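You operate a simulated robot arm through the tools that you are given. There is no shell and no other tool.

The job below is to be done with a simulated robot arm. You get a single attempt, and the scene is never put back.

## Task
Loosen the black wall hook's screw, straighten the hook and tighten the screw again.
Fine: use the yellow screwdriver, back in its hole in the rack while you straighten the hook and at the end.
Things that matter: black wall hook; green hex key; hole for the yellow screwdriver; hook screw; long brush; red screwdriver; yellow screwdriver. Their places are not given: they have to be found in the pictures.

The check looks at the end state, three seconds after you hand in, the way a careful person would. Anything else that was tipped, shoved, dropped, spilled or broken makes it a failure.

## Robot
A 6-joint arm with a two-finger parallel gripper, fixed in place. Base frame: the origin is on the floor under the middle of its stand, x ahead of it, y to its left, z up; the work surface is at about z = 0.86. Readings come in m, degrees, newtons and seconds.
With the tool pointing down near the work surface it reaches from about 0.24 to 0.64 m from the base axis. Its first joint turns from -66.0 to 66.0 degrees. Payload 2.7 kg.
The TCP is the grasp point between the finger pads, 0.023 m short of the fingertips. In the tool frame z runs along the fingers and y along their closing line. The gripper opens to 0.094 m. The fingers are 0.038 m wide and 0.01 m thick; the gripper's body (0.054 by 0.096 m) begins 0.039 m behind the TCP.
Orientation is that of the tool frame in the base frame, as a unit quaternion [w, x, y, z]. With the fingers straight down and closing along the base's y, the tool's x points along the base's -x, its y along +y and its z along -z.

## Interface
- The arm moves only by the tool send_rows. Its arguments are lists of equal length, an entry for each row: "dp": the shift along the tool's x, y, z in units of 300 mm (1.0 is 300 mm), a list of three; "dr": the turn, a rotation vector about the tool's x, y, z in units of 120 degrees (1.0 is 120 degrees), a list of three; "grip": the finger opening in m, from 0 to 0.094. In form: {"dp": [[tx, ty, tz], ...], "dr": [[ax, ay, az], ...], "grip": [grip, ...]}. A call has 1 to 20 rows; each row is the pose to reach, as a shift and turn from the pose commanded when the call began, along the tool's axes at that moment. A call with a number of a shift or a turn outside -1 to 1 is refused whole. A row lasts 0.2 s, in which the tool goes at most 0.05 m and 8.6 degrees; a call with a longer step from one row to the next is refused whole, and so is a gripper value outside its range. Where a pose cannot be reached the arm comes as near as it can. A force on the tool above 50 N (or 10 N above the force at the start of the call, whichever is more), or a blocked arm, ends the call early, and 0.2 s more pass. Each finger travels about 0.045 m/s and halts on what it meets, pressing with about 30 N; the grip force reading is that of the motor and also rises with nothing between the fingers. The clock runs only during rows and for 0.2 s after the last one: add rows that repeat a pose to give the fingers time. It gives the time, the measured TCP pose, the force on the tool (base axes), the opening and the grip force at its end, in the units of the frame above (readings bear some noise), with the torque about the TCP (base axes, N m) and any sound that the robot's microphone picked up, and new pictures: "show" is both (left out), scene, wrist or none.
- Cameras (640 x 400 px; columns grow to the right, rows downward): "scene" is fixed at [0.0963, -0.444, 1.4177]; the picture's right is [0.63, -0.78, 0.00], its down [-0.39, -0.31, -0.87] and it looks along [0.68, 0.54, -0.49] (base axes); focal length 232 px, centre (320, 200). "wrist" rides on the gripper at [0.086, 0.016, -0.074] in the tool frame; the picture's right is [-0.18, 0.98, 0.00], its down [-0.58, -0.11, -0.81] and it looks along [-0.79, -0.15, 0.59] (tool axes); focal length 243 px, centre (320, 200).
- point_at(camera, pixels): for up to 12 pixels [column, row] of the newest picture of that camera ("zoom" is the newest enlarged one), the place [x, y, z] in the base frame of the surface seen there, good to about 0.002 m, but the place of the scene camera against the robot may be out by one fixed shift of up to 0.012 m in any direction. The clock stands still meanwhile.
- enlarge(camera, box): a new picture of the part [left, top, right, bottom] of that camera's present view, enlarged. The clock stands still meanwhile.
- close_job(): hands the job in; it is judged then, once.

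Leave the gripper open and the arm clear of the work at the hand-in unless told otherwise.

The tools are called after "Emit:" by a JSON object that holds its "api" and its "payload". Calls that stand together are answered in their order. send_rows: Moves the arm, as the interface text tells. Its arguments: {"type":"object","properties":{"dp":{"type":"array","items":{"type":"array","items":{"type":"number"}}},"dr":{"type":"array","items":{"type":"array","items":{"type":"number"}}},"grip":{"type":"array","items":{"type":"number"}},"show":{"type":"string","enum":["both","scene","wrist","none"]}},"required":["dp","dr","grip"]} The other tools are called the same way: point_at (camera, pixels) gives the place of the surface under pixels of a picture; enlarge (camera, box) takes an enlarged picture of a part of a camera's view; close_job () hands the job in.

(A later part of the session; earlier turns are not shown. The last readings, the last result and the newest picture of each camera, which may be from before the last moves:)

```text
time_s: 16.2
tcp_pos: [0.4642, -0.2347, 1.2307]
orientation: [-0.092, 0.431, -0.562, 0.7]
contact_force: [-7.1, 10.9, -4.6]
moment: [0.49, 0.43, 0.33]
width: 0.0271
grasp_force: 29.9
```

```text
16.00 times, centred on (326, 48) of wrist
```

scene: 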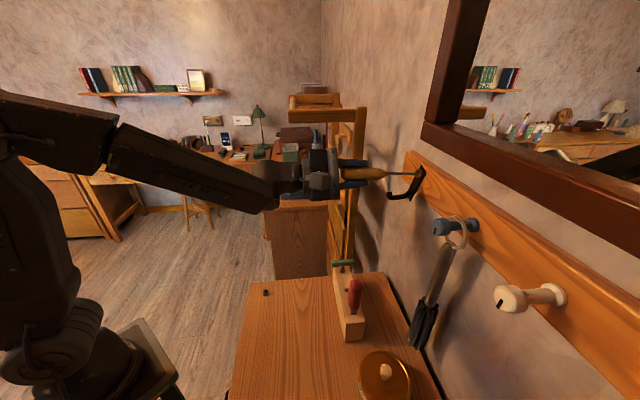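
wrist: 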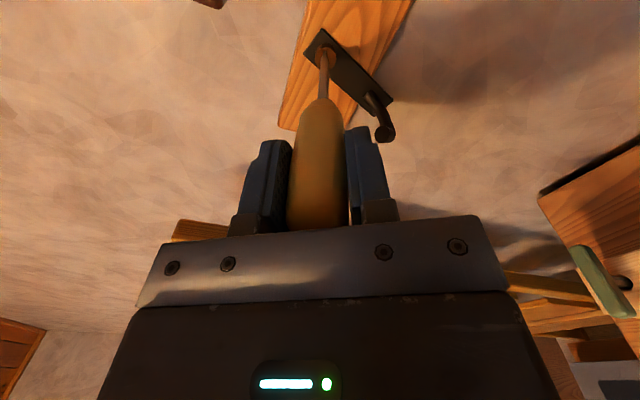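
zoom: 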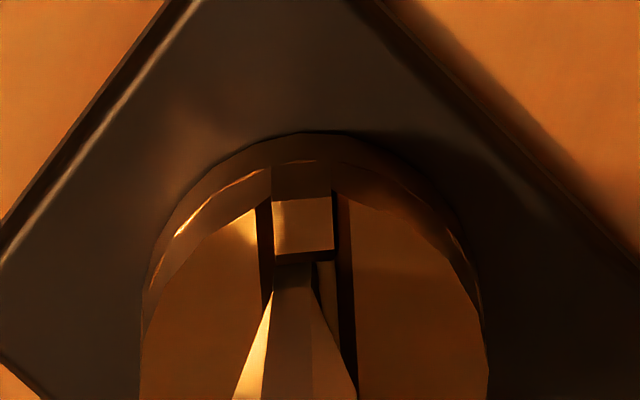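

The slot turned along with the blade (it keeps its place in the wrist view) and the hook did not move. The small sideways forces suggest the tip is offset ~3 mm from the tool axis, so I compensate for that while turning another 60° counter-clockwise.

Emit:
{"api": "send_rows", "payload": {"dp": [[-0.0053, 0, 0], [-0.0066, 0.0004, 0], [-0.0078, 0.001, 0], [-0.009, 0.0018, 0], [-0.01, 0.0027, 0], [-0.0109, 0.0037, 0], [-0.0116, 0.0048, 0], [-0.0122, 0.006, 0], [-0.0127, 0.0073, 0], [-0.0127, 0.0073, 0]], "dr": [[0, 0, 0], [0, 0, -0.0625], [0, 0, -0.125], [0, 0, -0.1875], [0, 0, -0.25], [0, 0, -0.3125], [0, 0, -0.375], [0, 0, -0.4375], [0, 0, -0.5], [0, 0, -0.5]], "grip": [0, 0, 0, 0, 0, 0, 0, 0, 0, 0]}}

Emit:
{"api": "enlarge", "payload": {"camera": "scene", "box": [380, 158, 436, 206]}}

Emit:
{"api": "enlarge", "payload": {"camera": "wrist", "box": [306, 35, 346, 60]}}

```text
time_s: 18.4
tcp_pos: [0.4646, -0.233, 1.227]
orientation: [0.271, 0.654, -0.27, 0.653]
contact_force: [-12.7, 10.9, -2.9]
moment: [0.35, 0.29, -0.27]
width: 0.0273
grasp_force: 30.6
```

scene: 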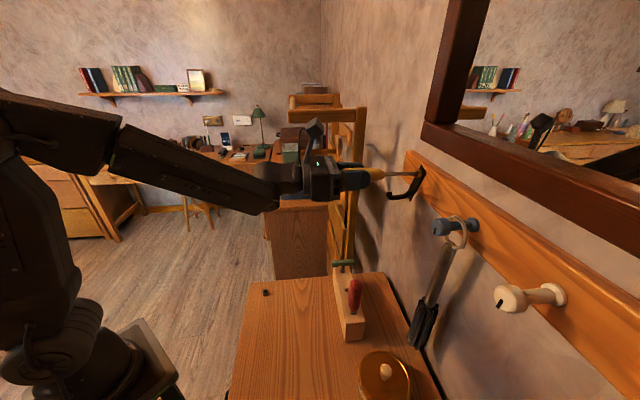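
wrist: 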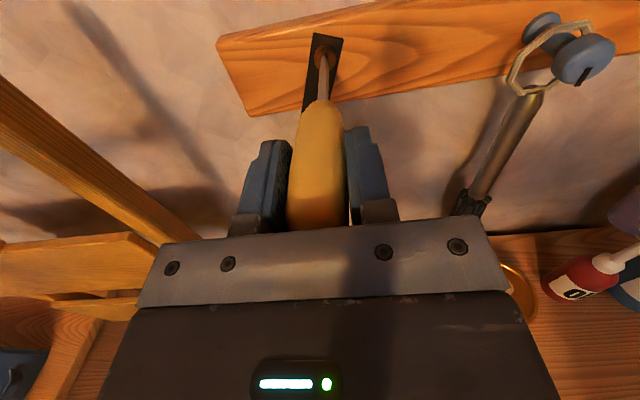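

```text
8.33 times, centred on (408, 182) of scene
```

zoom: 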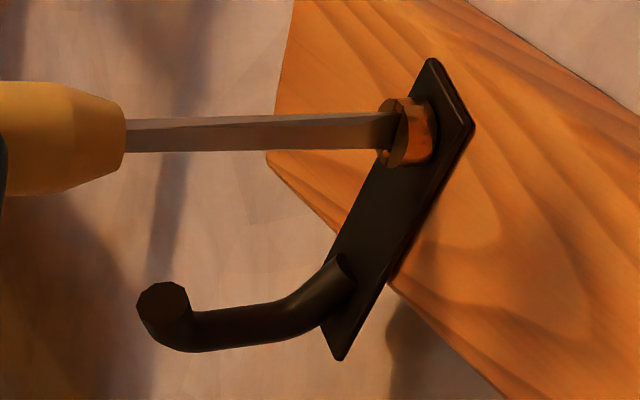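

```text
16.00 times, centred on (326, 48) of wrist
```

zoom: 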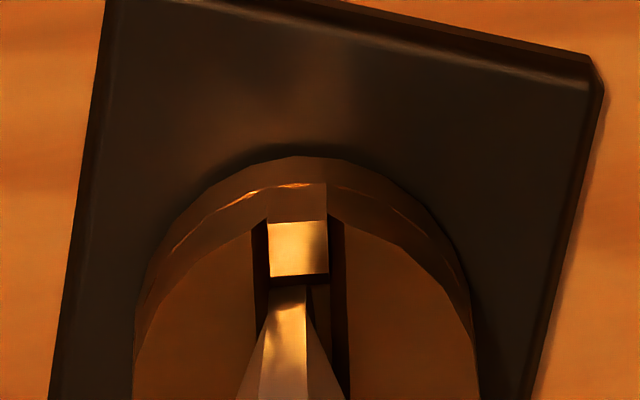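

Total −90° so far; the slot is now vertical and the hook still sits where it was. I continue another 90° counter-clockwise, with the same tip compensation.

Emit:
{"api": "send_rows", "payload": {"dp": [[-0.0023, 0.0008, 0], [-0.0035, 0.0014, 0], [-0.0047, 0.0021, 0], [-0.0056, 0.003, 0], [-0.0065, 0.004, 0], [-0.0073, 0.0051, 0], [-0.0079, 0.0063, 0], [-0.0083, 0.0076, 0], [-0.0086, 0.009, 0], [-0.0087, 0.0103, 0], [-0.0086, 0.0117, 0], [-0.0083, 0.013, 0], [-0.0083, 0.013, 0]], "dr": [[0, 0, -0.0625], [0, 0, -0.125], [0, 0, -0.1875], [0, 0, -0.25], [0, 0, -0.3125], [0, 0, -0.375], [0, 0, -0.4375], [0, 0, -0.5], [0, 0, -0.5625], [0, 0, -0.625], [0, 0, -0.6875], [0, 0, -0.75], [0, 0, -0.75]], "grip": [0, 0, 0, 0, 0, 0, 0, 0, 0, 0, 0, 0, 0]}}

Emit:
{"api": "enlarge", "payload": {"camera": "scene", "box": [380, 158, 436, 206]}}

Emit:
{"api": "enlarge", "payload": {"camera": "wrist", "box": [306, 35, 346, 60]}}

```text
time_s: 21.2
tcp_pos: [0.4625, -0.2359, 1.2263]
orientation: [0.653, 0.653, 0.272, 0.269]
contact_force: [-7.3, 14.1, 0.2]
moment: [0.0, -0.02, 0.57]
width: 0.0272
grasp_force: 29.6
```

scene: 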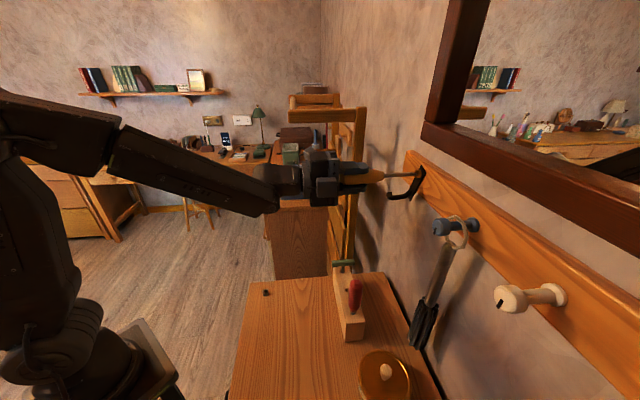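
wrist: 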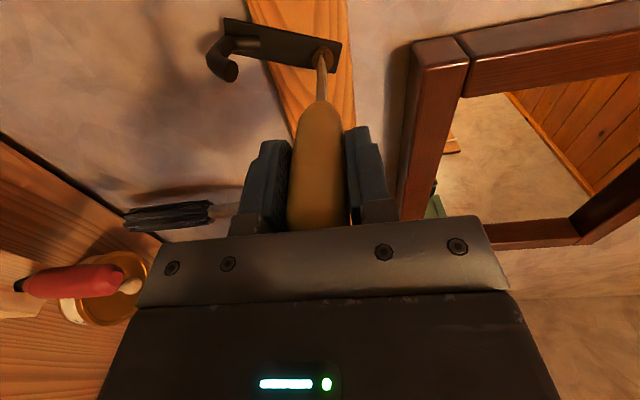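

```text
8.33 times, centred on (408, 182) of scene
```

zoom: 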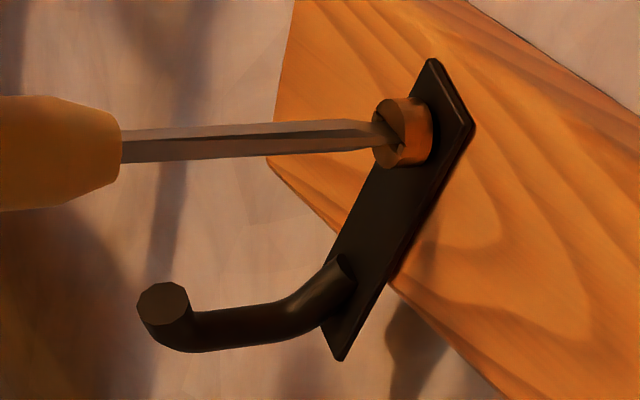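

```text
16.00 times, centred on (326, 48) of wrist
```

zoom: 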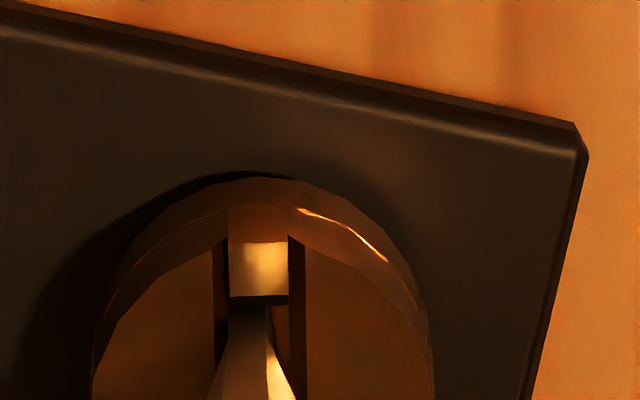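

Total −180° now. I check whether the head has come out from the plate by measuring the head face and the plate in the wrist view.

Emit:
{"api": "point_at", "payload": {"camera": "wrist", "pixels": [[315.4, 57.4], [316.5, 57], [329.75, 56.1], [330.5, 57.5], [328, 54], [317.5, 55], [331, 44.9], [320, 42], [312, 45], [338, 48], [335, 46], [310, 42]]}}

Emit:
{"api": "enlarge", "payload": {"camera": "scene", "box": [396, 162, 436, 187]}}

```text
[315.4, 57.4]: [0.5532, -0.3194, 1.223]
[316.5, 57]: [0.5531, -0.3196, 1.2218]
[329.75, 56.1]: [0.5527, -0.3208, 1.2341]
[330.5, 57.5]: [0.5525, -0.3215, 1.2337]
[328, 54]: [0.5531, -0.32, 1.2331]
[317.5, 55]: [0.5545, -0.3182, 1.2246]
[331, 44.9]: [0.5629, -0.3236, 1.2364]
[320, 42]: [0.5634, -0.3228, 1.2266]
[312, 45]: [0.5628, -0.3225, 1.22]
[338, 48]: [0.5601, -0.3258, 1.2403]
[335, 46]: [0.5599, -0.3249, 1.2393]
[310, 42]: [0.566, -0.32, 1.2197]
```

```text
16.00 times, centred on (416, 174) of scene
```

zoom: 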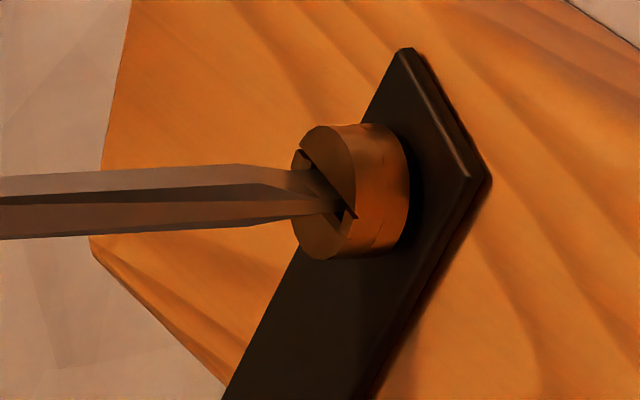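

The head face moved out about 1 mm (d 0.6188 → 0.6174) and a gap appeared at the plate, so the screw is loose. I withdraw the blade straight back 80 mm.

Emit:
{"api": "send_rows", "payload": {"dp": [[0.0015, 0, 0], [0.0015, 0, -0.015], [0.0015, 0, -0.05], [0.0015, 0, -0.1], [0.0015, 0, -0.16], [0.0015, 0, -0.22], [0.0015, 0, -0.267], [0.0015, 0, -0.267]], "dr": [[0, 0, 0], [0, 0, 0], [0, 0, 0], [0, 0, 0], [0, 0, 0], [0, 0, 0], [0, 0, 0], [0, 0, 0]], "grip": [0, 0, 0, 0, 0, 0, 0, 0]}}

Emit:
{"api": "enlarge", "payload": {"camera": "scene", "box": [380, 158, 436, 206]}}

Emit:
{"api": "enlarge", "payload": {"camera": "wrist", "box": [300, 0, 380, 60]}}

```text
time_s: 23.0
tcp_pos: [0.4062, -0.1787, 1.2247]
orientation: [0.653, 0.653, 0.271, 0.271]
contact_force: [0.1, 1.0, 0.9]
moment: [0.0, 0.0, 0.0]
width: 0.0269
grasp_force: 30.2
```

scene: 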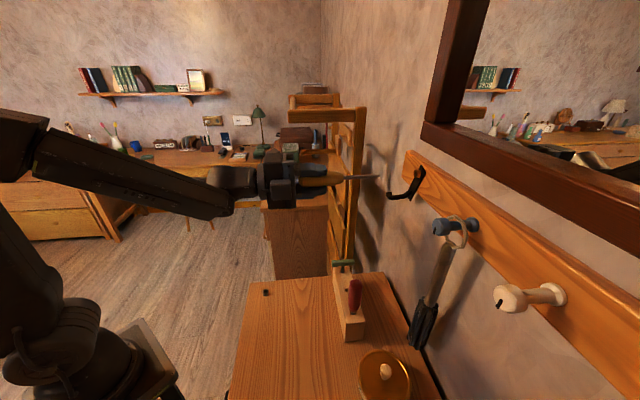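
wrist: 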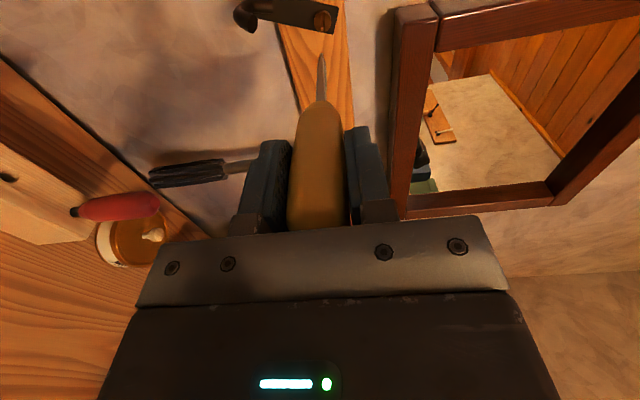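

```text
8.33 times, centred on (408, 182) of scene
```

zoom: 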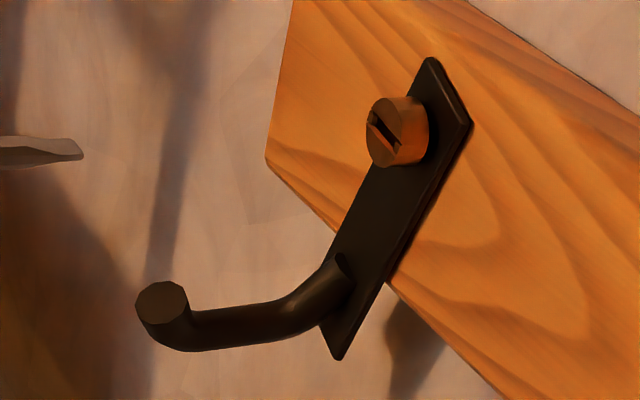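

```text
6.67 times, centred on (340, 30) of wrist
```

zoom: 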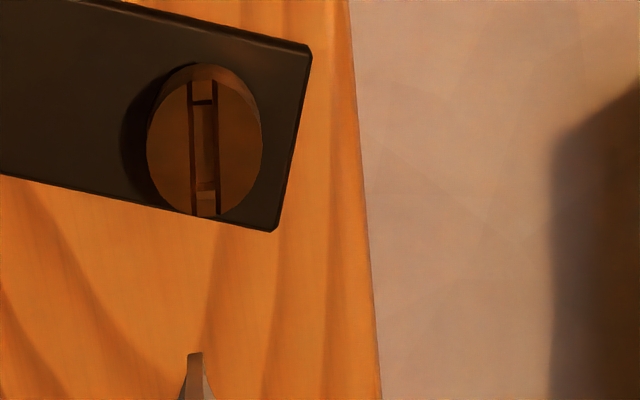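

The blade is out and the screw head stands proud of the plate. Next I pitch the tool back down (+90° about its x) and carry the screwdriver to above its rack hole.

Emit:
{"api": "send_rows", "payload": {"dp": [[0, 0, 0], [0, 0, 0], [0, 0, 0], [-0.008, -0.025, 0.025], [-0.016, -0.05, 0.05], [-0.024, -0.075, 0.075], [-0.032, -0.1, 0.1], [-0.04, -0.125, 0.125], [-0.048, -0.15, 0.15], [-0.056, -0.175, 0.175], [-0.064, -0.2, 0.2], [-0.072, -0.225, 0.225], [-0.0807, -0.249, 0.25], [-0.0807, -0.249, 0.25], [-0.0807, -0.249, 0.25]], "dr": [[0.0625, 0, 0], [0.125, 0, 0], [0.1875, 0, 0], [0.25, 0, 0], [0.3125, 0, 0], [0.375, 0, 0], [0.4375, 0, 0], [0.5, 0, 0], [0.5625, 0, 0], [0.625, 0, 0], [0.6875, 0, 0], [0.75, 0, 0], [0.75, 0, 0], [0.75, 0, 0], [0.75, 0, 0]], "grip": [0, 0, 0, 0, 0, 0, 0, 0, 0, 0, 0, 0, 0, 0, 0]}}

Emit:
{"api": "enlarge", "payload": {"camera": "wrist", "box": [280, 0, 376, 60]}}

Emit:
{"api": "enlarge", "payload": {"camera": "scene", "box": [325, 195, 405, 285]}}

```text
time_s: 24.9
tcp_pos: [0.3985, -0.1694, 0.9969]
orientation: [0.264, 0.886, 0.361, 0.123]
contact_force: [-2.8, 1.4, 14.5]
moment: [-0.98, -0.9, -0.05]
width: 0.0456
grasp_force: 30.2
out of reach, approached as far as the arm can: row 4, 5, 6, 7, 8, 9
stopped in row 9: the force on the tool passed its limit at 114 N (the readings are from after the stop); the commanded pose is now the measured one
```

scene: 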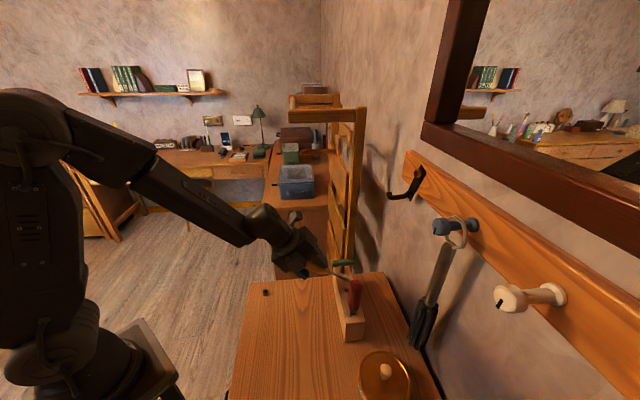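
wrist: 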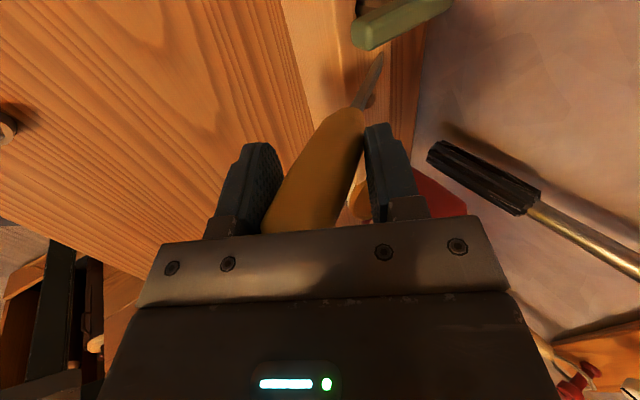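

```text
6.67 times, centred on (328, 30) of wrist
```

zoom: 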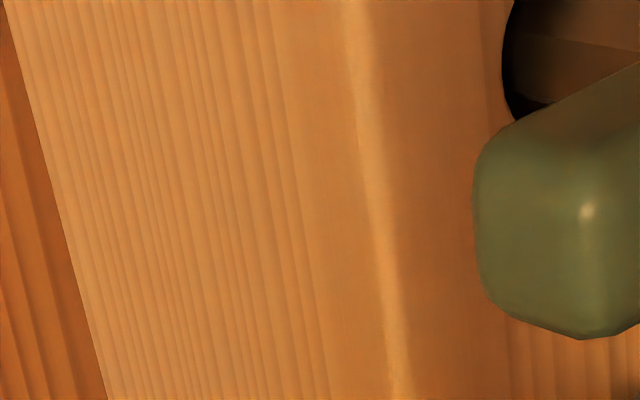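

```text
4.44 times, centred on (365, 240) of scene
```

zoom: 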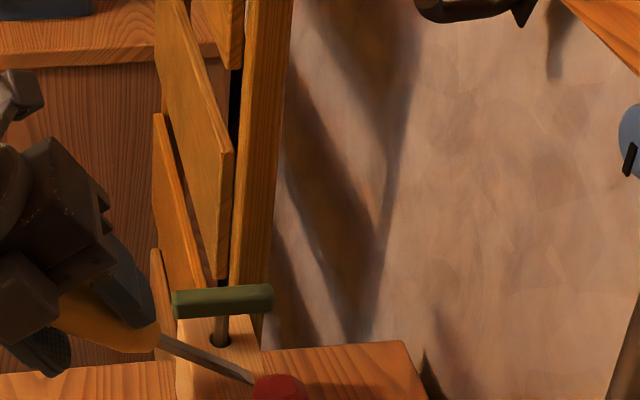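

That pose was out of reach mid-way; the arm strayed low and the screwdriver touched the rack, stopping the call. I stop and examine what touches what before moving.

Emit:
{"api": "enlarge", "payload": {"camera": "scene", "box": [280, 225, 400, 345]}}

Emit:
{"api": "enlarge", "payload": {"camera": "wrist", "box": [240, 0, 460, 230]}}

Emit:
{"api": "point_at", "payload": {"camera": "wrist", "pixels": [[378, 57], [370, 80], [362, 103], [330, 150], [300, 200], [360, 40], [400, 20], [330, 40], [420, 190], [430, 200], [366, 104], [300, 60]]}}

```text
3.33 times, centred on (340, 285) of scene
```

zoom: 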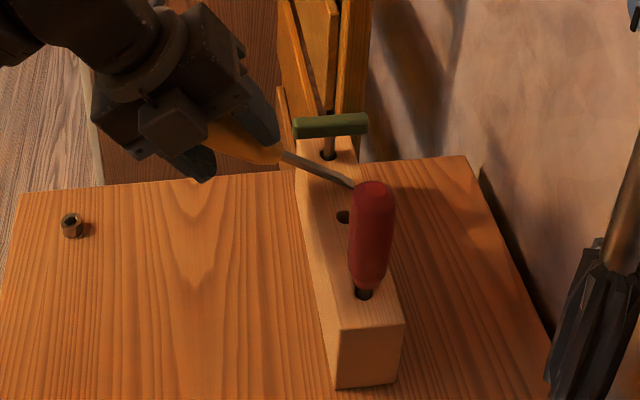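

```text
1.74 times, centred on (350, 115) of wrist
```

zoom: 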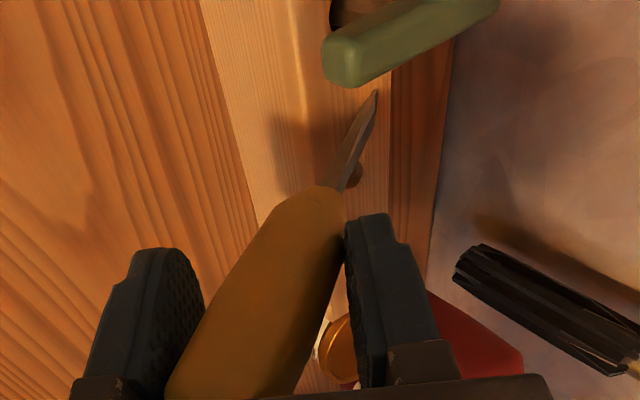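

```text
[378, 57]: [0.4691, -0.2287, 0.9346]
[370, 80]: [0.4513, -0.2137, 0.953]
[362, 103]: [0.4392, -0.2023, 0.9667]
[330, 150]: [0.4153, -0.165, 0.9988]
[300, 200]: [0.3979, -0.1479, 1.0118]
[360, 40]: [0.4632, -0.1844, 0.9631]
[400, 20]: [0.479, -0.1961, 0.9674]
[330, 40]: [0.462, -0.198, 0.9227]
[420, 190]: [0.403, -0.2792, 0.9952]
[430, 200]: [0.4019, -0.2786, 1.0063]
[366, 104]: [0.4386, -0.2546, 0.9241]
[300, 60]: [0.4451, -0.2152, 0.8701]
```

The rack, hex key and red screwdriver readings are unchanged; the yellow screwdriver's tip rests on the rack top and its handle got tilted ~22° between the fingers. The turned wrist was evidently beyond a joint limit. I lift straight up a small step (20 mm) at the same orientation, still gripping.

Emit:
{"api": "send_rows", "payload": {"dp": [[0.0006, 0.0124, -0.0185], [0.0012, 0.0248, -0.037], [0.0018, 0.0371, -0.0554], [0.0018, 0.0371, -0.0554]], "dr": [[0, 0, 0], [0, 0, 0], [0, 0, 0], [0, 0, 0]], "grip": [0, 0, 0, 0]}}

Emit:
{"api": "enlarge", "payload": {"camera": "scene", "box": [280, 225, 400, 345]}}

Emit:
{"api": "enlarge", "payload": {"camera": "wrist", "box": [240, 0, 460, 230]}}

```text
time_s: 25.9
tcp_pos: [0.3949, -0.168, 0.9981]
orientation: [0.264, 0.886, 0.361, 0.122]
contact_force: [1.2, -2.4, 9.9]
moment: [-0.95, -0.84, -0.07]
width: 0.0451
grasp_force: 30.0
out of reach, approached as far as the arm can: row 1, 2, 3, 4
```

scene: 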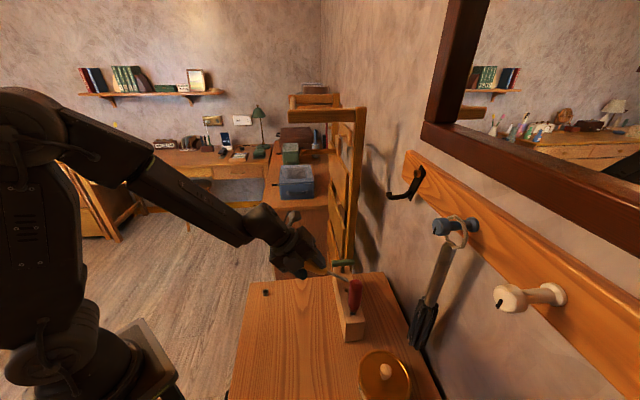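
wrist: 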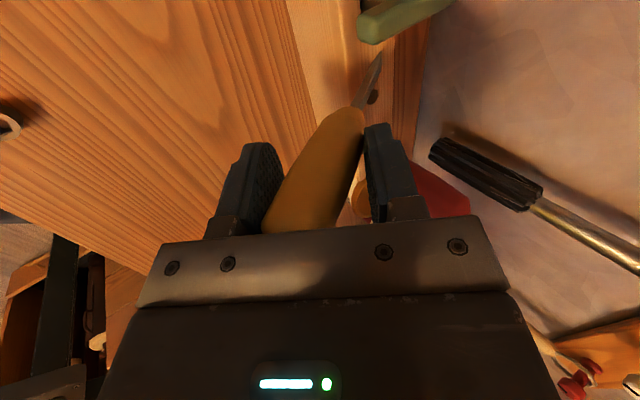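

```text
3.33 times, centred on (340, 285) of scene
```

zoom: 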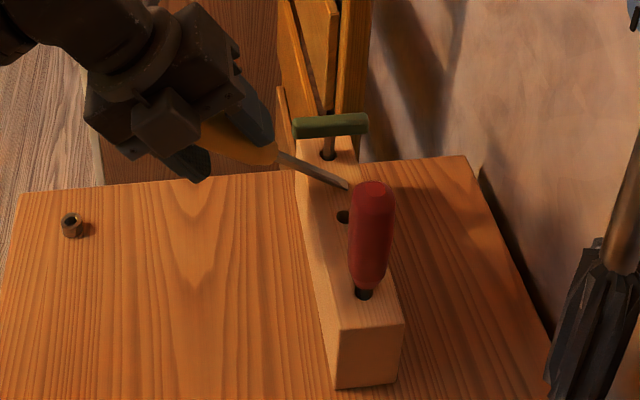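

```text
1.74 times, centred on (350, 115) of wrist
```

zoom: 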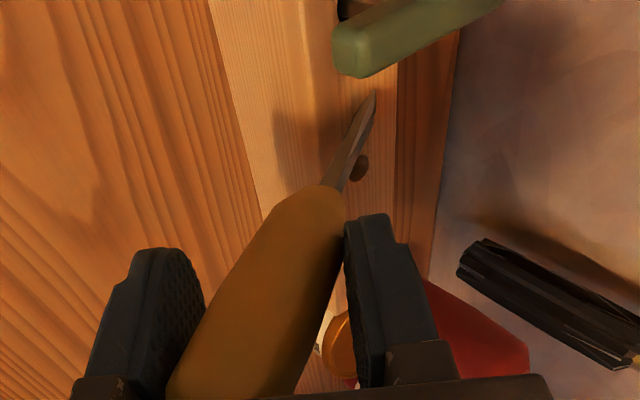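

The arm can't lift at this orientation because it's on a joint limit. Un-pitching (negative turn about tool x, back the way it came) frees it and raises the tip off the rack, so I combine that with a gentle lift in small steps.

Emit:
{"api": "send_rows", "payload": {"dp": [[0.0005, 0.0093, -0.0139], [0.0011, 0.0223, -0.0332], [0.0018, 0.0371, -0.0554], [0.0027, 0.0557, -0.0831], [0.0036, 0.0743, -0.1108], [0.0045, 0.0928, -0.1385], [0.0045, 0.0928, -0.1385]], "dr": [[-0.0333, 0, 0], [-0.0667, 0, 0], [-0.1, 0, 0], [-0.1333, 0, 0], [-0.1667, 0, 0], [-0.2, 0, 0], [-0.2, 0, 0]], "grip": [0, 0, 0, 0, 0, 0, 0]}}

Emit:
{"api": "enlarge", "payload": {"camera": "scene", "box": [280, 225, 400, 345]}}

Emit:
{"api": "enlarge", "payload": {"camera": "wrist", "box": [240, 0, 460, 230]}}

```text
time_s: 27.5
tcp_pos: [0.3954, -0.1662, 1.0479]
orientation: [0.44, 0.812, 0.33, 0.194]
contact_force: [0.2, 0.1, 0.9]
moment: [0.03, -0.03, 0.01]
width: 0.0268
grasp_force: 30.0
```

scene: 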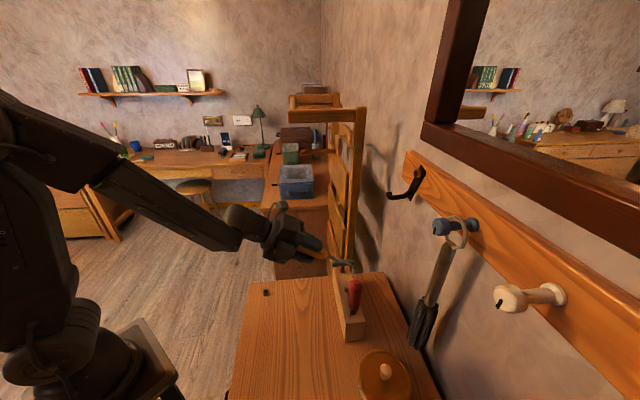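
wrist: 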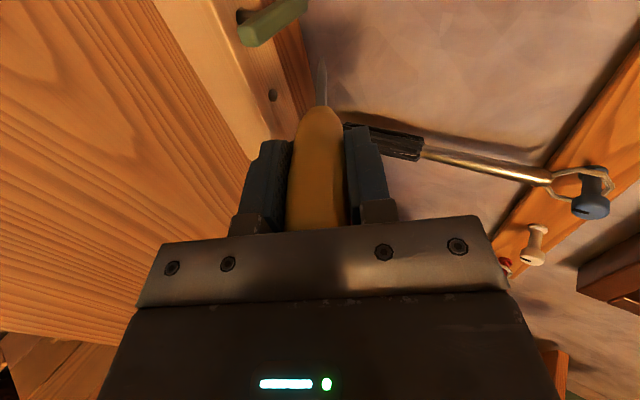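

```text
3.33 times, centred on (340, 285) of scene
```

zoom: 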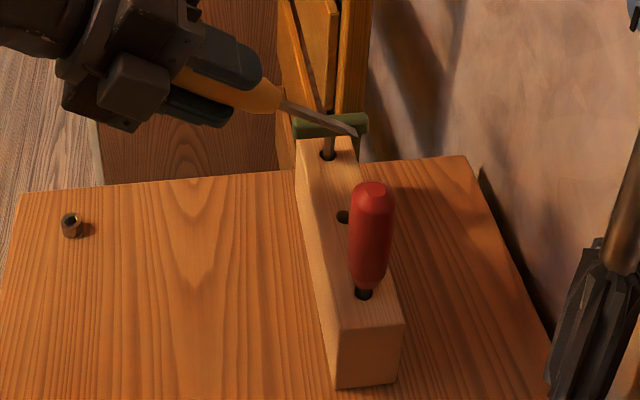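

```text
1.74 times, centred on (350, 115) of wrist
```

zoom: 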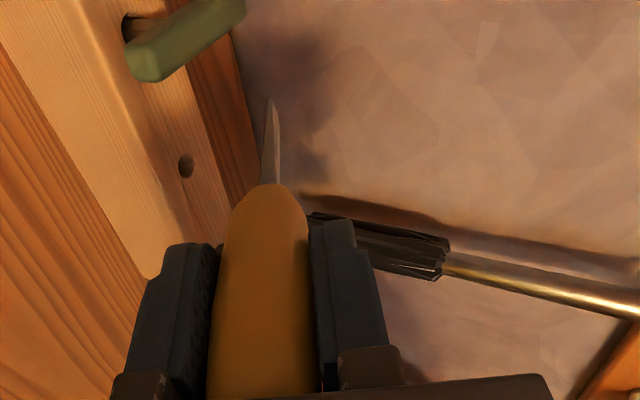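

The screwdriver swung back parallel between the fingers (opening 0.0268 again), it's free of the rack, and the rack and its other tools look undisturbed. Now I turn the tool back clockwise (+60° about z, away from the joint limit) while lifting 90 mm.

Emit:
{"api": "send_rows", "payload": {"dp": [[0, 0, 0], [0.0004, 0.014, -0.0089], [0.0012, 0.0421, -0.0268], [0.0025, 0.0843, -0.0537], [0.0037, 0.1264, -0.0805], [0.005, 0.1685, -0.1073], [0.0062, 0.2107, -0.1341], [0.0075, 0.2528, -0.161], [0.0075, 0.2528, -0.161]], "dr": [[0, 0, 0.0625], [0, 0, 0.125], [0, 0, 0.1875], [0, 0, 0.25], [0, 0, 0.3125], [0, 0, 0.375], [0, 0, 0.4375], [0, 0, 0.5], [0, 0, 0.5]], "grip": [0, 0, 0, 0, 0, 0, 0, 0, 0]}}

```text
time_s: 29.5
tcp_pos: [0.3964, -0.1659, 1.1384]
orientation: [0.284, 0.868, -0.122, 0.388]
contact_force: [-0.6, -0.8, 0.7]
moment: [-0.01, 0.0, 0.01]
width: 0.027
grasp_force: 29.5
```

scene: 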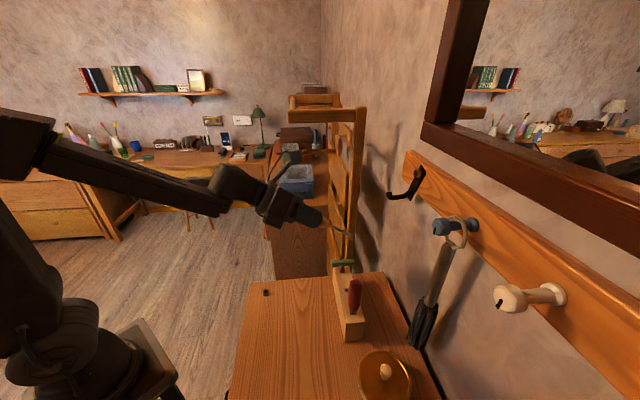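
wrist: 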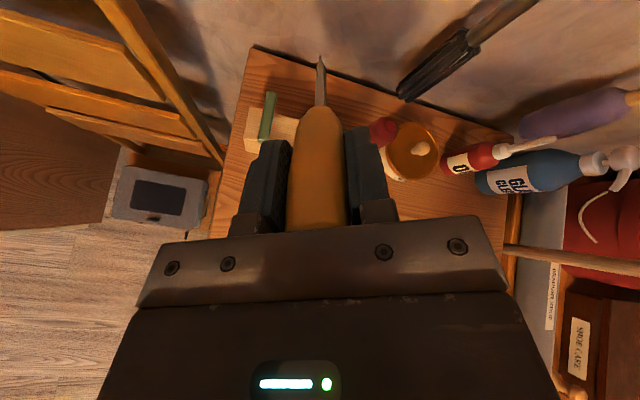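

That worked without reach warnings. I turn the remaining +120° about tool z, back to the original grasp roll.

Emit:
{"api": "send_rows", "payload": {"dp": [[0, 0, 0], [0, 0, 0], [0, 0, 0], [0, 0, 0], [0, 0, 0], [0, 0, 0], [0, 0, 0], [0, 0, 0], [0, 0, 0], [0, 0, 0], [0, 0, 0], [0, 0, 0], [0, 0, 0], [0, 0, 0], [0, 0, 0], [0, 0, 0], [0, 0, 0]], "dr": [[0, 0, 0.0625], [0, 0, 0.125], [0, 0, 0.1875], [0, 0, 0.25], [0, 0, 0.3125], [0, 0, 0.375], [0, 0, 0.4375], [0, 0, 0.5], [0, 0, 0.5625], [0, 0, 0.625], [0, 0, 0.6875], [0, 0, 0.75], [0, 0, 0.8125], [0, 0, 0.875], [0, 0, 0.9375], [0, 0, 1.0], [0, 0, 1.0]], "grip": [0, 0, 0, 0, 0, 0, 0, 0, 0, 0, 0, 0, 0, 0, 0, 0, 0], "show": "wrist"}}

```text
time_s: 33.1
tcp_pos: [0.3956, -0.1677, 1.1394]
orientation: [0.194, -0.329, 0.813, -0.44]
contact_force: [-0.4, 0.0, -1.3]
moment: [-0.04, -0.03, -0.01]
width: 0.0268
grasp_force: 29.9
```

wrist: 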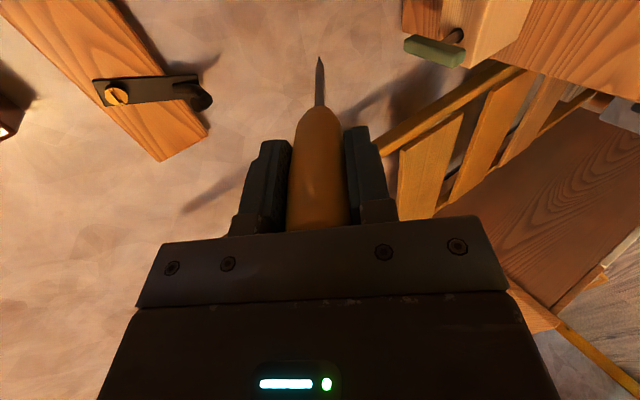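

Back at the original roll. I pitch down the remaining ~57.6° (negative about tool x) in place, clear of the rack.

Emit:
{"api": "send_rows", "payload": {"dp": [[0, 0, 0], [0, 0, 0], [0, 0, 0], [0, 0, 0], [0, 0, 0], [0, 0, 0], [0, 0, 0], [0, 0, 0], [0, 0, 0]], "dr": [[-0.06, 0, 0], [-0.12, 0, 0], [-0.18, 0, 0], [-0.24, 0, 0], [-0.3, 0, 0], [-0.36, 0, 0], [-0.42, 0, 0], [-0.48, 0, 0], [-0.48, 0, 0]], "grip": [0, 0, 0, 0, 0, 0, 0, 0, 0]}}

```text
time_s: 35.1
tcp_pos: [0.3954, -0.1667, 1.1385]
orientation: [0.012, -0.382, 0.924, 0.008]
contact_force: [0.3, -0.2, 0.0]
moment: [0.04, -0.02, -0.01]
width: 0.0269
grasp_force: 30.0
```

scene: 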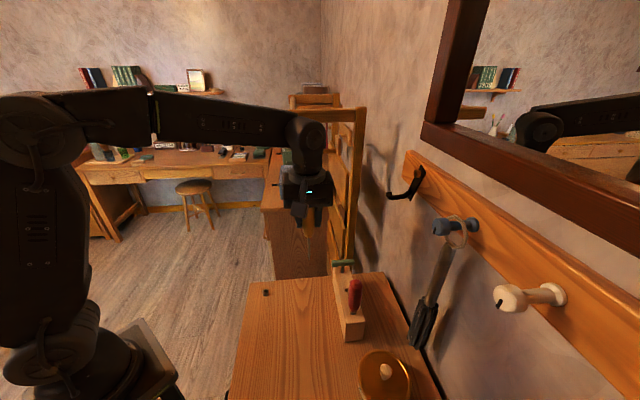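
wrist: 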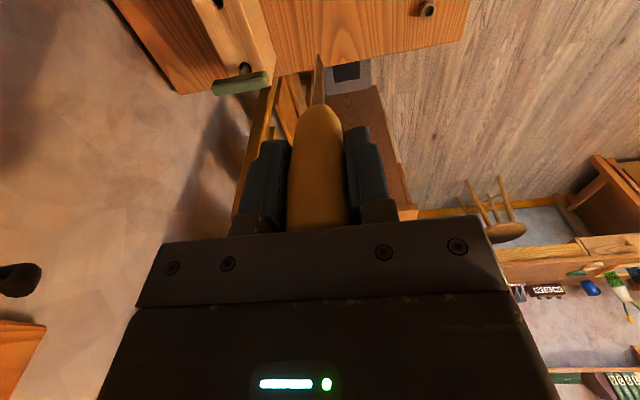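

Pointing down again with a 1.6° lean. I straighten that lean, then measure the tip relative to the tool.

Emit:
{"api": "send_rows", "payload": {"dp": [[0, 0, 0], [0, 0, 0]], "dr": [[0.0029, 0.0134, 0], [0.0029, 0.0134, 0]], "grip": [0, 0], "show": "wrist"}}

Emit:
{"api": "enlarge", "payload": {"camera": "wrist", "box": [300, 45, 340, 105]}}

Emit:
{"api": "enlarge", "payload": {"camera": "wrist", "box": [309, 48, 329, 62]}}

Emit:
{"api": "point_at", "payload": {"camera": "wrist", "pixels": [[319.5, 57], [319.5, 59], [319.3, 62], [319, 67], [318.5, 75], [318, 85], [317.5, 95], [216, 3], [245, 67], [200, 20], [240, 20], [318, 120]]}}

```text
time_s: 35.7
tcp_pos: [0.3949, -0.1673, 1.1382]
orientation: [0.0, -0.382, 0.924, -0.002]
contact_force: [0.7, -0.3, -0.1]
moment: [0.03, -0.02, -0.01]
width: 0.0268
grasp_force: 30.7
```

wrist: 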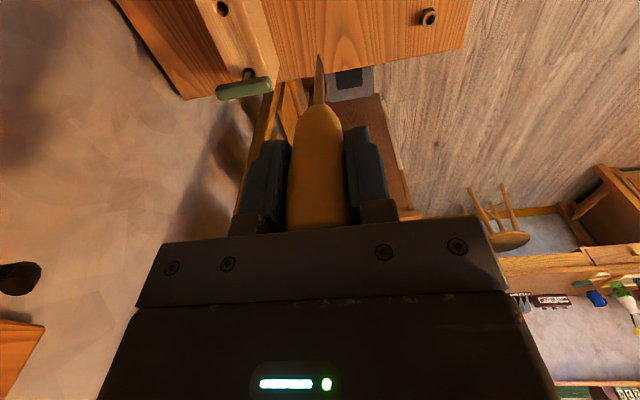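

```text
6.67 times, centred on (320, 75) of wrist
```

zoom: 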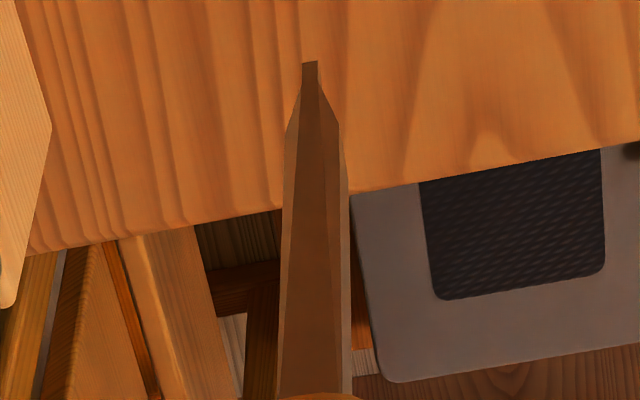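

```text
16.00 times, centred on (319, 55) of wrist
```

zoom: 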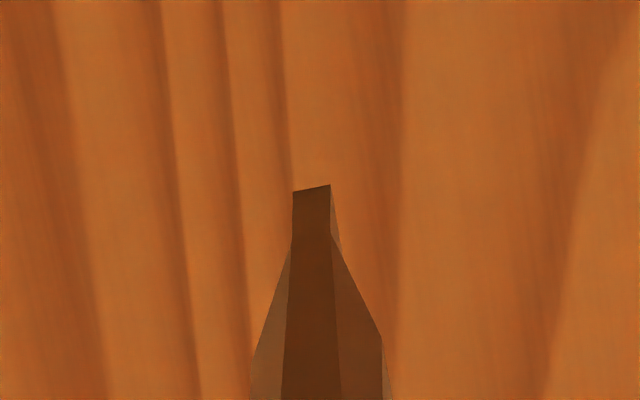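

```text
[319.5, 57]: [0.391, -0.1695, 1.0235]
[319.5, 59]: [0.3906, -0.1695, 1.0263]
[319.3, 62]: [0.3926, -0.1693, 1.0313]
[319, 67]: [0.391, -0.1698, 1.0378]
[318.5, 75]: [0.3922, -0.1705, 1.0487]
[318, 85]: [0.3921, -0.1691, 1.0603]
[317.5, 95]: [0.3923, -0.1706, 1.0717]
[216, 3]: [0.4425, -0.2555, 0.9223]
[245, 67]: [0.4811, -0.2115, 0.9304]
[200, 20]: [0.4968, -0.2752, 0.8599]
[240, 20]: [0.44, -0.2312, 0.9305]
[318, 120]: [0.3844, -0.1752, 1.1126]
```

The tip is now ≈0.120 m beyond the TCP (the handle slid ~6 mm into the grip) and centred within ~1 mm. I move over the yellow hole (near (0.442,-0.249)), staying at this height.

Emit:
{"api": "send_rows", "payload": {"dp": [[0.0163, -0.0615, 0], [0.0325, -0.1231, 0], [0.0488, -0.1846, 0], [0.065, -0.2462, 0], [0.0813, -0.3077, 0], [0.0813, -0.3077, 0]], "dr": [[0, 0, 0], [0, 0, 0], [0, 0, 0], [0, 0, 0], [0, 0, 0], [0, 0, 0]], "grip": [0, 0, 0, 0, 0, 0]}}

Emit:
{"api": "enlarge", "payload": {"camera": "wrist", "box": [290, 0, 354, 70]}}

Emit:
{"api": "enlarge", "payload": {"camera": "scene", "box": [320, 230, 390, 310]}}

```text
time_s: 37.1
tcp_pos: [0.4444, -0.2491, 1.1386]
orientation: [0.0, -0.382, 0.924, -0.002]
contact_force: [0.0, -1.1, 0.0]
moment: [-0.04, -0.04, -0.01]
width: 0.0266
grasp_force: 30.0
```

scene: 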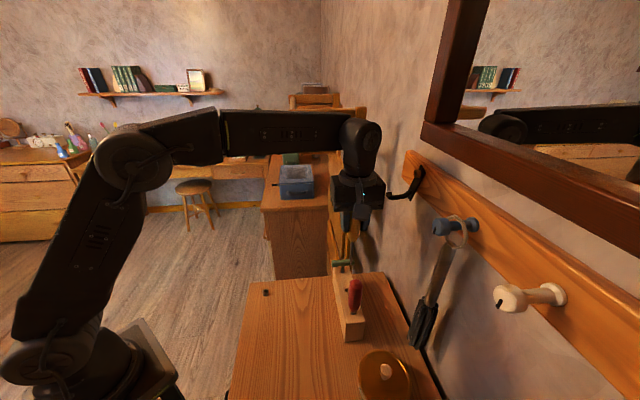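
wrist: 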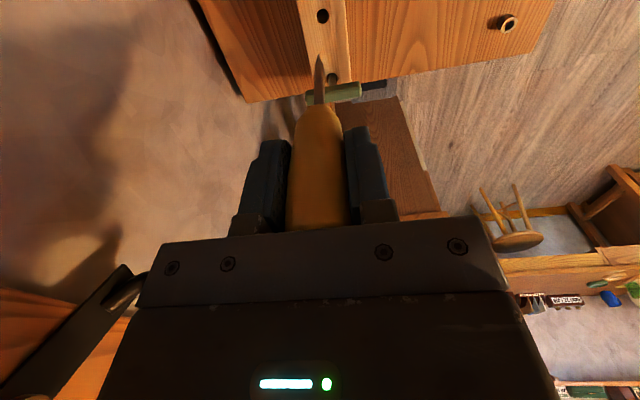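

```text
5.71 times, centred on (322, 35) of wrist
```

zoom: 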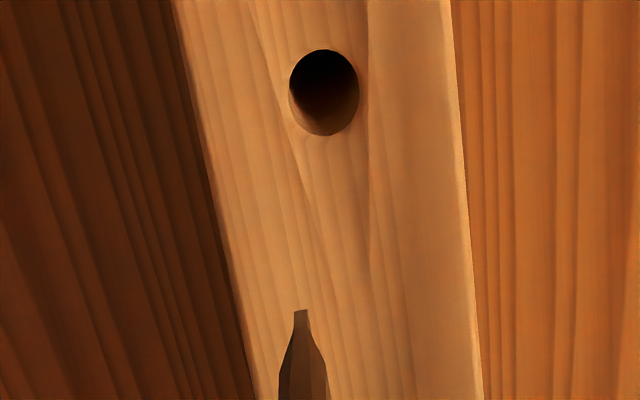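

```text
5.00 times, centred on (355, 270) of scene
```

zoom: 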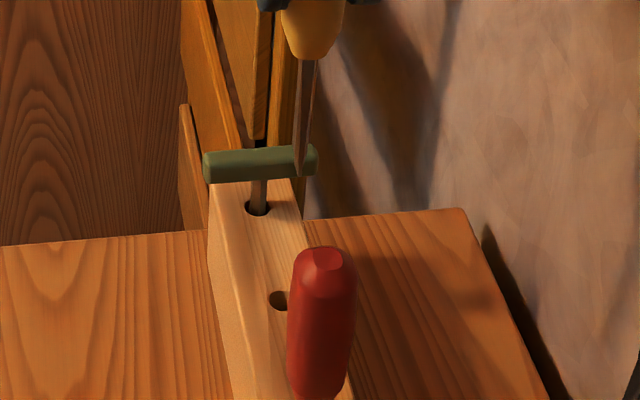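

I can see the hole clearly (wrist zoom centre (324,93)). I read points just outside its rim on four sides plus the tip.

Emit:
{"api": "point_at", "payload": {"camera": "wrist", "pixels": [[316, 16.3], [329.6, 16.3], [322.7, 7.9], [322.7, 24.7], [317.5, 10.5], [328, 22.5], [317.5, 22.5], [328, 10.5], [318.8, 56], [318.8, 58], [318.6, 61], [318.5, 66]]}}

Emit:
{"api": "point_at", "payload": {"camera": "wrist", "pixels": [[316, 16.3], [329.6, 16.3], [322.7, 7.9], [322.7, 24.7], [317.5, 10.5], [328, 22.5], [317.5, 22.5], [328, 10.5], [318.8, 56], [318.8, 58], [318.6, 61], [318.5, 66]]}}

```text
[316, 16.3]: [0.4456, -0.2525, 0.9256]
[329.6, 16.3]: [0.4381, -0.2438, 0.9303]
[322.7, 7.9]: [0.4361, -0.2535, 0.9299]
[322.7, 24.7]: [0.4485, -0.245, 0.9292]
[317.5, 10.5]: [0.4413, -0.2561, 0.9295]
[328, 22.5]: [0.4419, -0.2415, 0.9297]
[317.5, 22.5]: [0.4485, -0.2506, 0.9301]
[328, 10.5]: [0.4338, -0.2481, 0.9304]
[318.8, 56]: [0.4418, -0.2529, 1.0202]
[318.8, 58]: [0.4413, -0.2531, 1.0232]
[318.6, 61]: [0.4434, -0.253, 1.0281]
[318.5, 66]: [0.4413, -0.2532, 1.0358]
```

```text
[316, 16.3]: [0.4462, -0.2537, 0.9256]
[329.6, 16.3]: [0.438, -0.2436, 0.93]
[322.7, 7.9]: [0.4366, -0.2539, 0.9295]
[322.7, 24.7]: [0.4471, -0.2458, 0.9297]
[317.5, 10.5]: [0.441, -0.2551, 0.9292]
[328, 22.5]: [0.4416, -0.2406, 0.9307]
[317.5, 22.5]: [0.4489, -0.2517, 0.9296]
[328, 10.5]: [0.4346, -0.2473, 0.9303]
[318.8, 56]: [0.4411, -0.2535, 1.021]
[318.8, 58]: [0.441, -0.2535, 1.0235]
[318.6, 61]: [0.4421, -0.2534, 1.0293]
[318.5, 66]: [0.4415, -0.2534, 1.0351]
```

Hole centre is at (0.4417,-0.2489) and the tip needs a shift of about 1 mm in s and 3 mm in d. I apply it and go down 70 mm, leaving the tip ~20 mm above the hole.

Emit:
{"api": "send_rows", "payload": {"dp": [[0.003, 0.0093, 0.03], [0.003, 0.0093, 0.09], [0.003, 0.0093, 0.16], [0.003, 0.0093, 0.21], [0.003, 0.0093, 0.233], [0.003, 0.0093, 0.233]], "dr": [[0, 0, 0], [0, 0, 0], [0, 0, 0], [0, 0, 0], [0, 0, 0], [0, 0, 0]], "grip": [0, 0, 0, 0, 0, 0]}}

Emit:
{"api": "enlarge", "payload": {"camera": "wrist", "box": [290, 20, 354, 80]}}

Emit:
{"api": "enlarge", "payload": {"camera": "scene", "box": [320, 240, 390, 320]}}

```text
time_s: 38.5
tcp_pos: [0.4402, -0.2488, 1.0675]
orientation: [0.0, -0.382, 0.924, -0.002]
contact_force: [0.4, 0.2, -0.3]
moment: [0.01, 0.03, -0.01]
width: 0.0265
grasp_force: 30.0
```

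scene: 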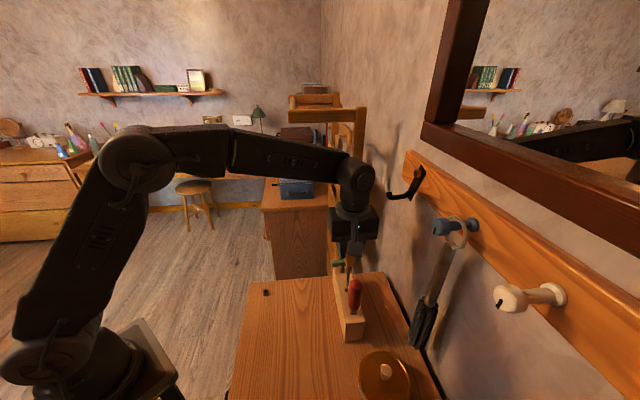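
wrist: 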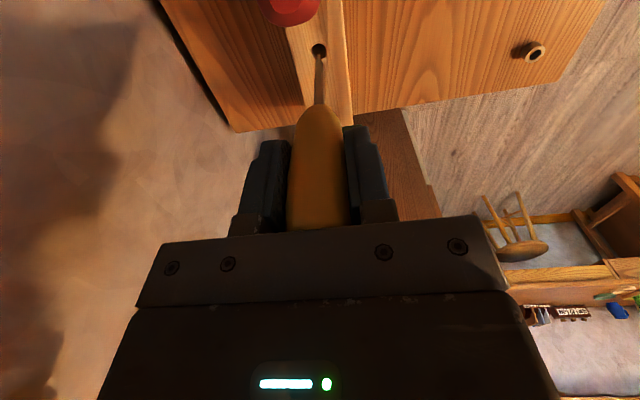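

```text
6.67 times, centred on (322, 50) of wrist
```

zoom: 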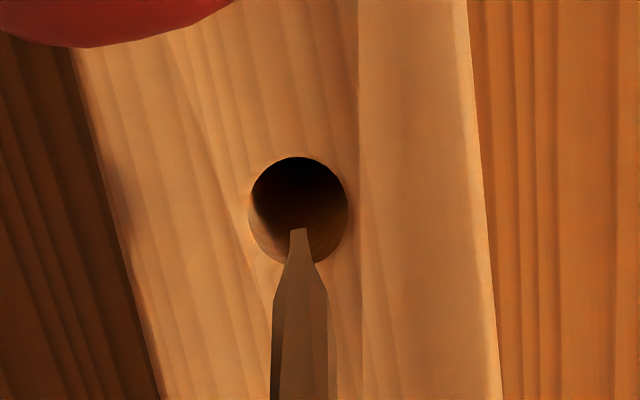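

```text
5.00 times, centred on (355, 280) of scene
```

zoom: 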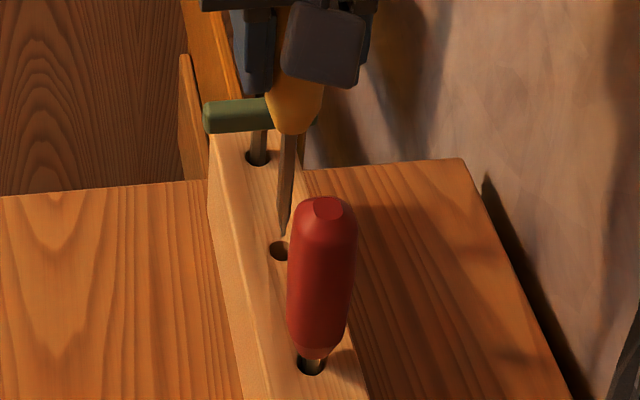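

The tip is right over the hole with ~1 mm residual error. I nudge that and descend slowly 40 mm so that the tip enters the hole.

Emit:
{"api": "send_rows", "payload": {"dp": [[-0.0019, -0.0023, 0.015], [-0.0019, -0.0023, 0.035], [-0.0019, -0.0023, 0.055], [-0.0019, -0.0023, 0.075], [-0.0019, -0.0023, 0.095], [-0.0019, -0.0023, 0.115], [-0.0019, -0.0023, 0.133], [-0.0019, -0.0023, 0.133]], "dr": [[0, 0, 0], [0, 0, 0], [0, 0, 0], [0, 0, 0], [0, 0, 0], [0, 0, 0], [0, 0, 0], [0, 0, 0]], "grip": [0, 0, 0, 0, 0, 0, 0, 0]}}

Emit:
{"api": "enlarge", "payload": {"camera": "wrist", "box": [290, 20, 354, 110]}}

Emit:
{"api": "enlarge", "payload": {"camera": "scene", "box": [320, 240, 390, 320]}}

```text
time_s: 40.3
tcp_pos: [0.4414, -0.2493, 1.0288]
orientation: [-0.001, -0.382, 0.924, -0.001]
contact_force: [-0.4, 0.2, 0.5]
moment: [-0.01, 0.02, -0.01]
width: 0.0269
grasp_force: 30.5
```

scene: 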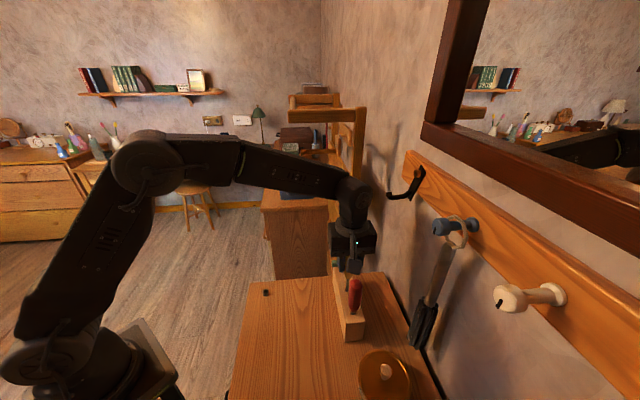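
wrist: 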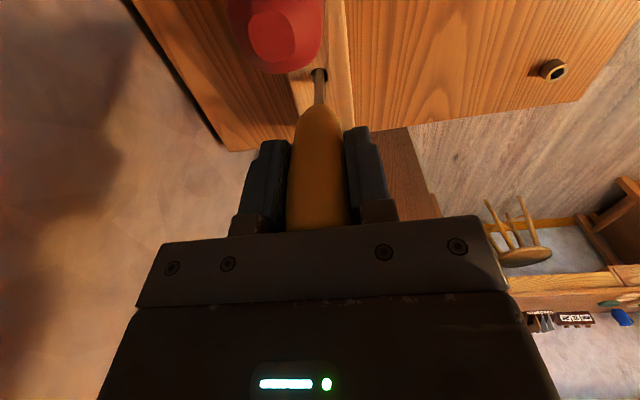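

```text
4.44 times, centred on (322, 65) of wrist
```

zoom: 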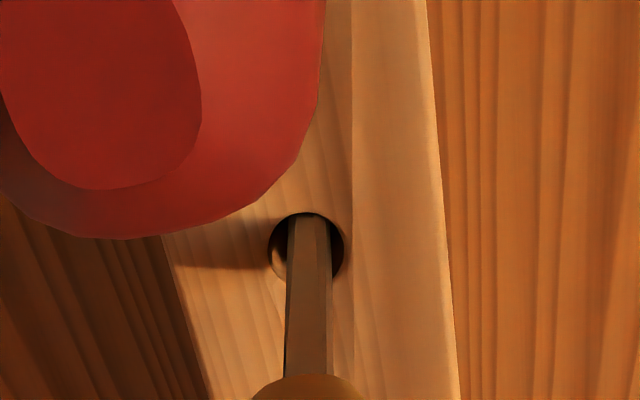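

```text
5.00 times, centred on (355, 280) of scene
```

zoom: 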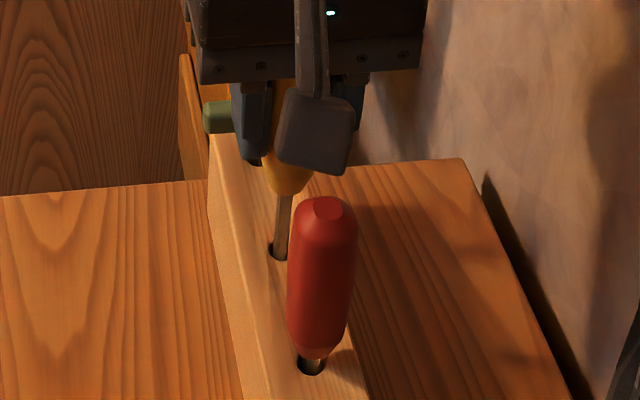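

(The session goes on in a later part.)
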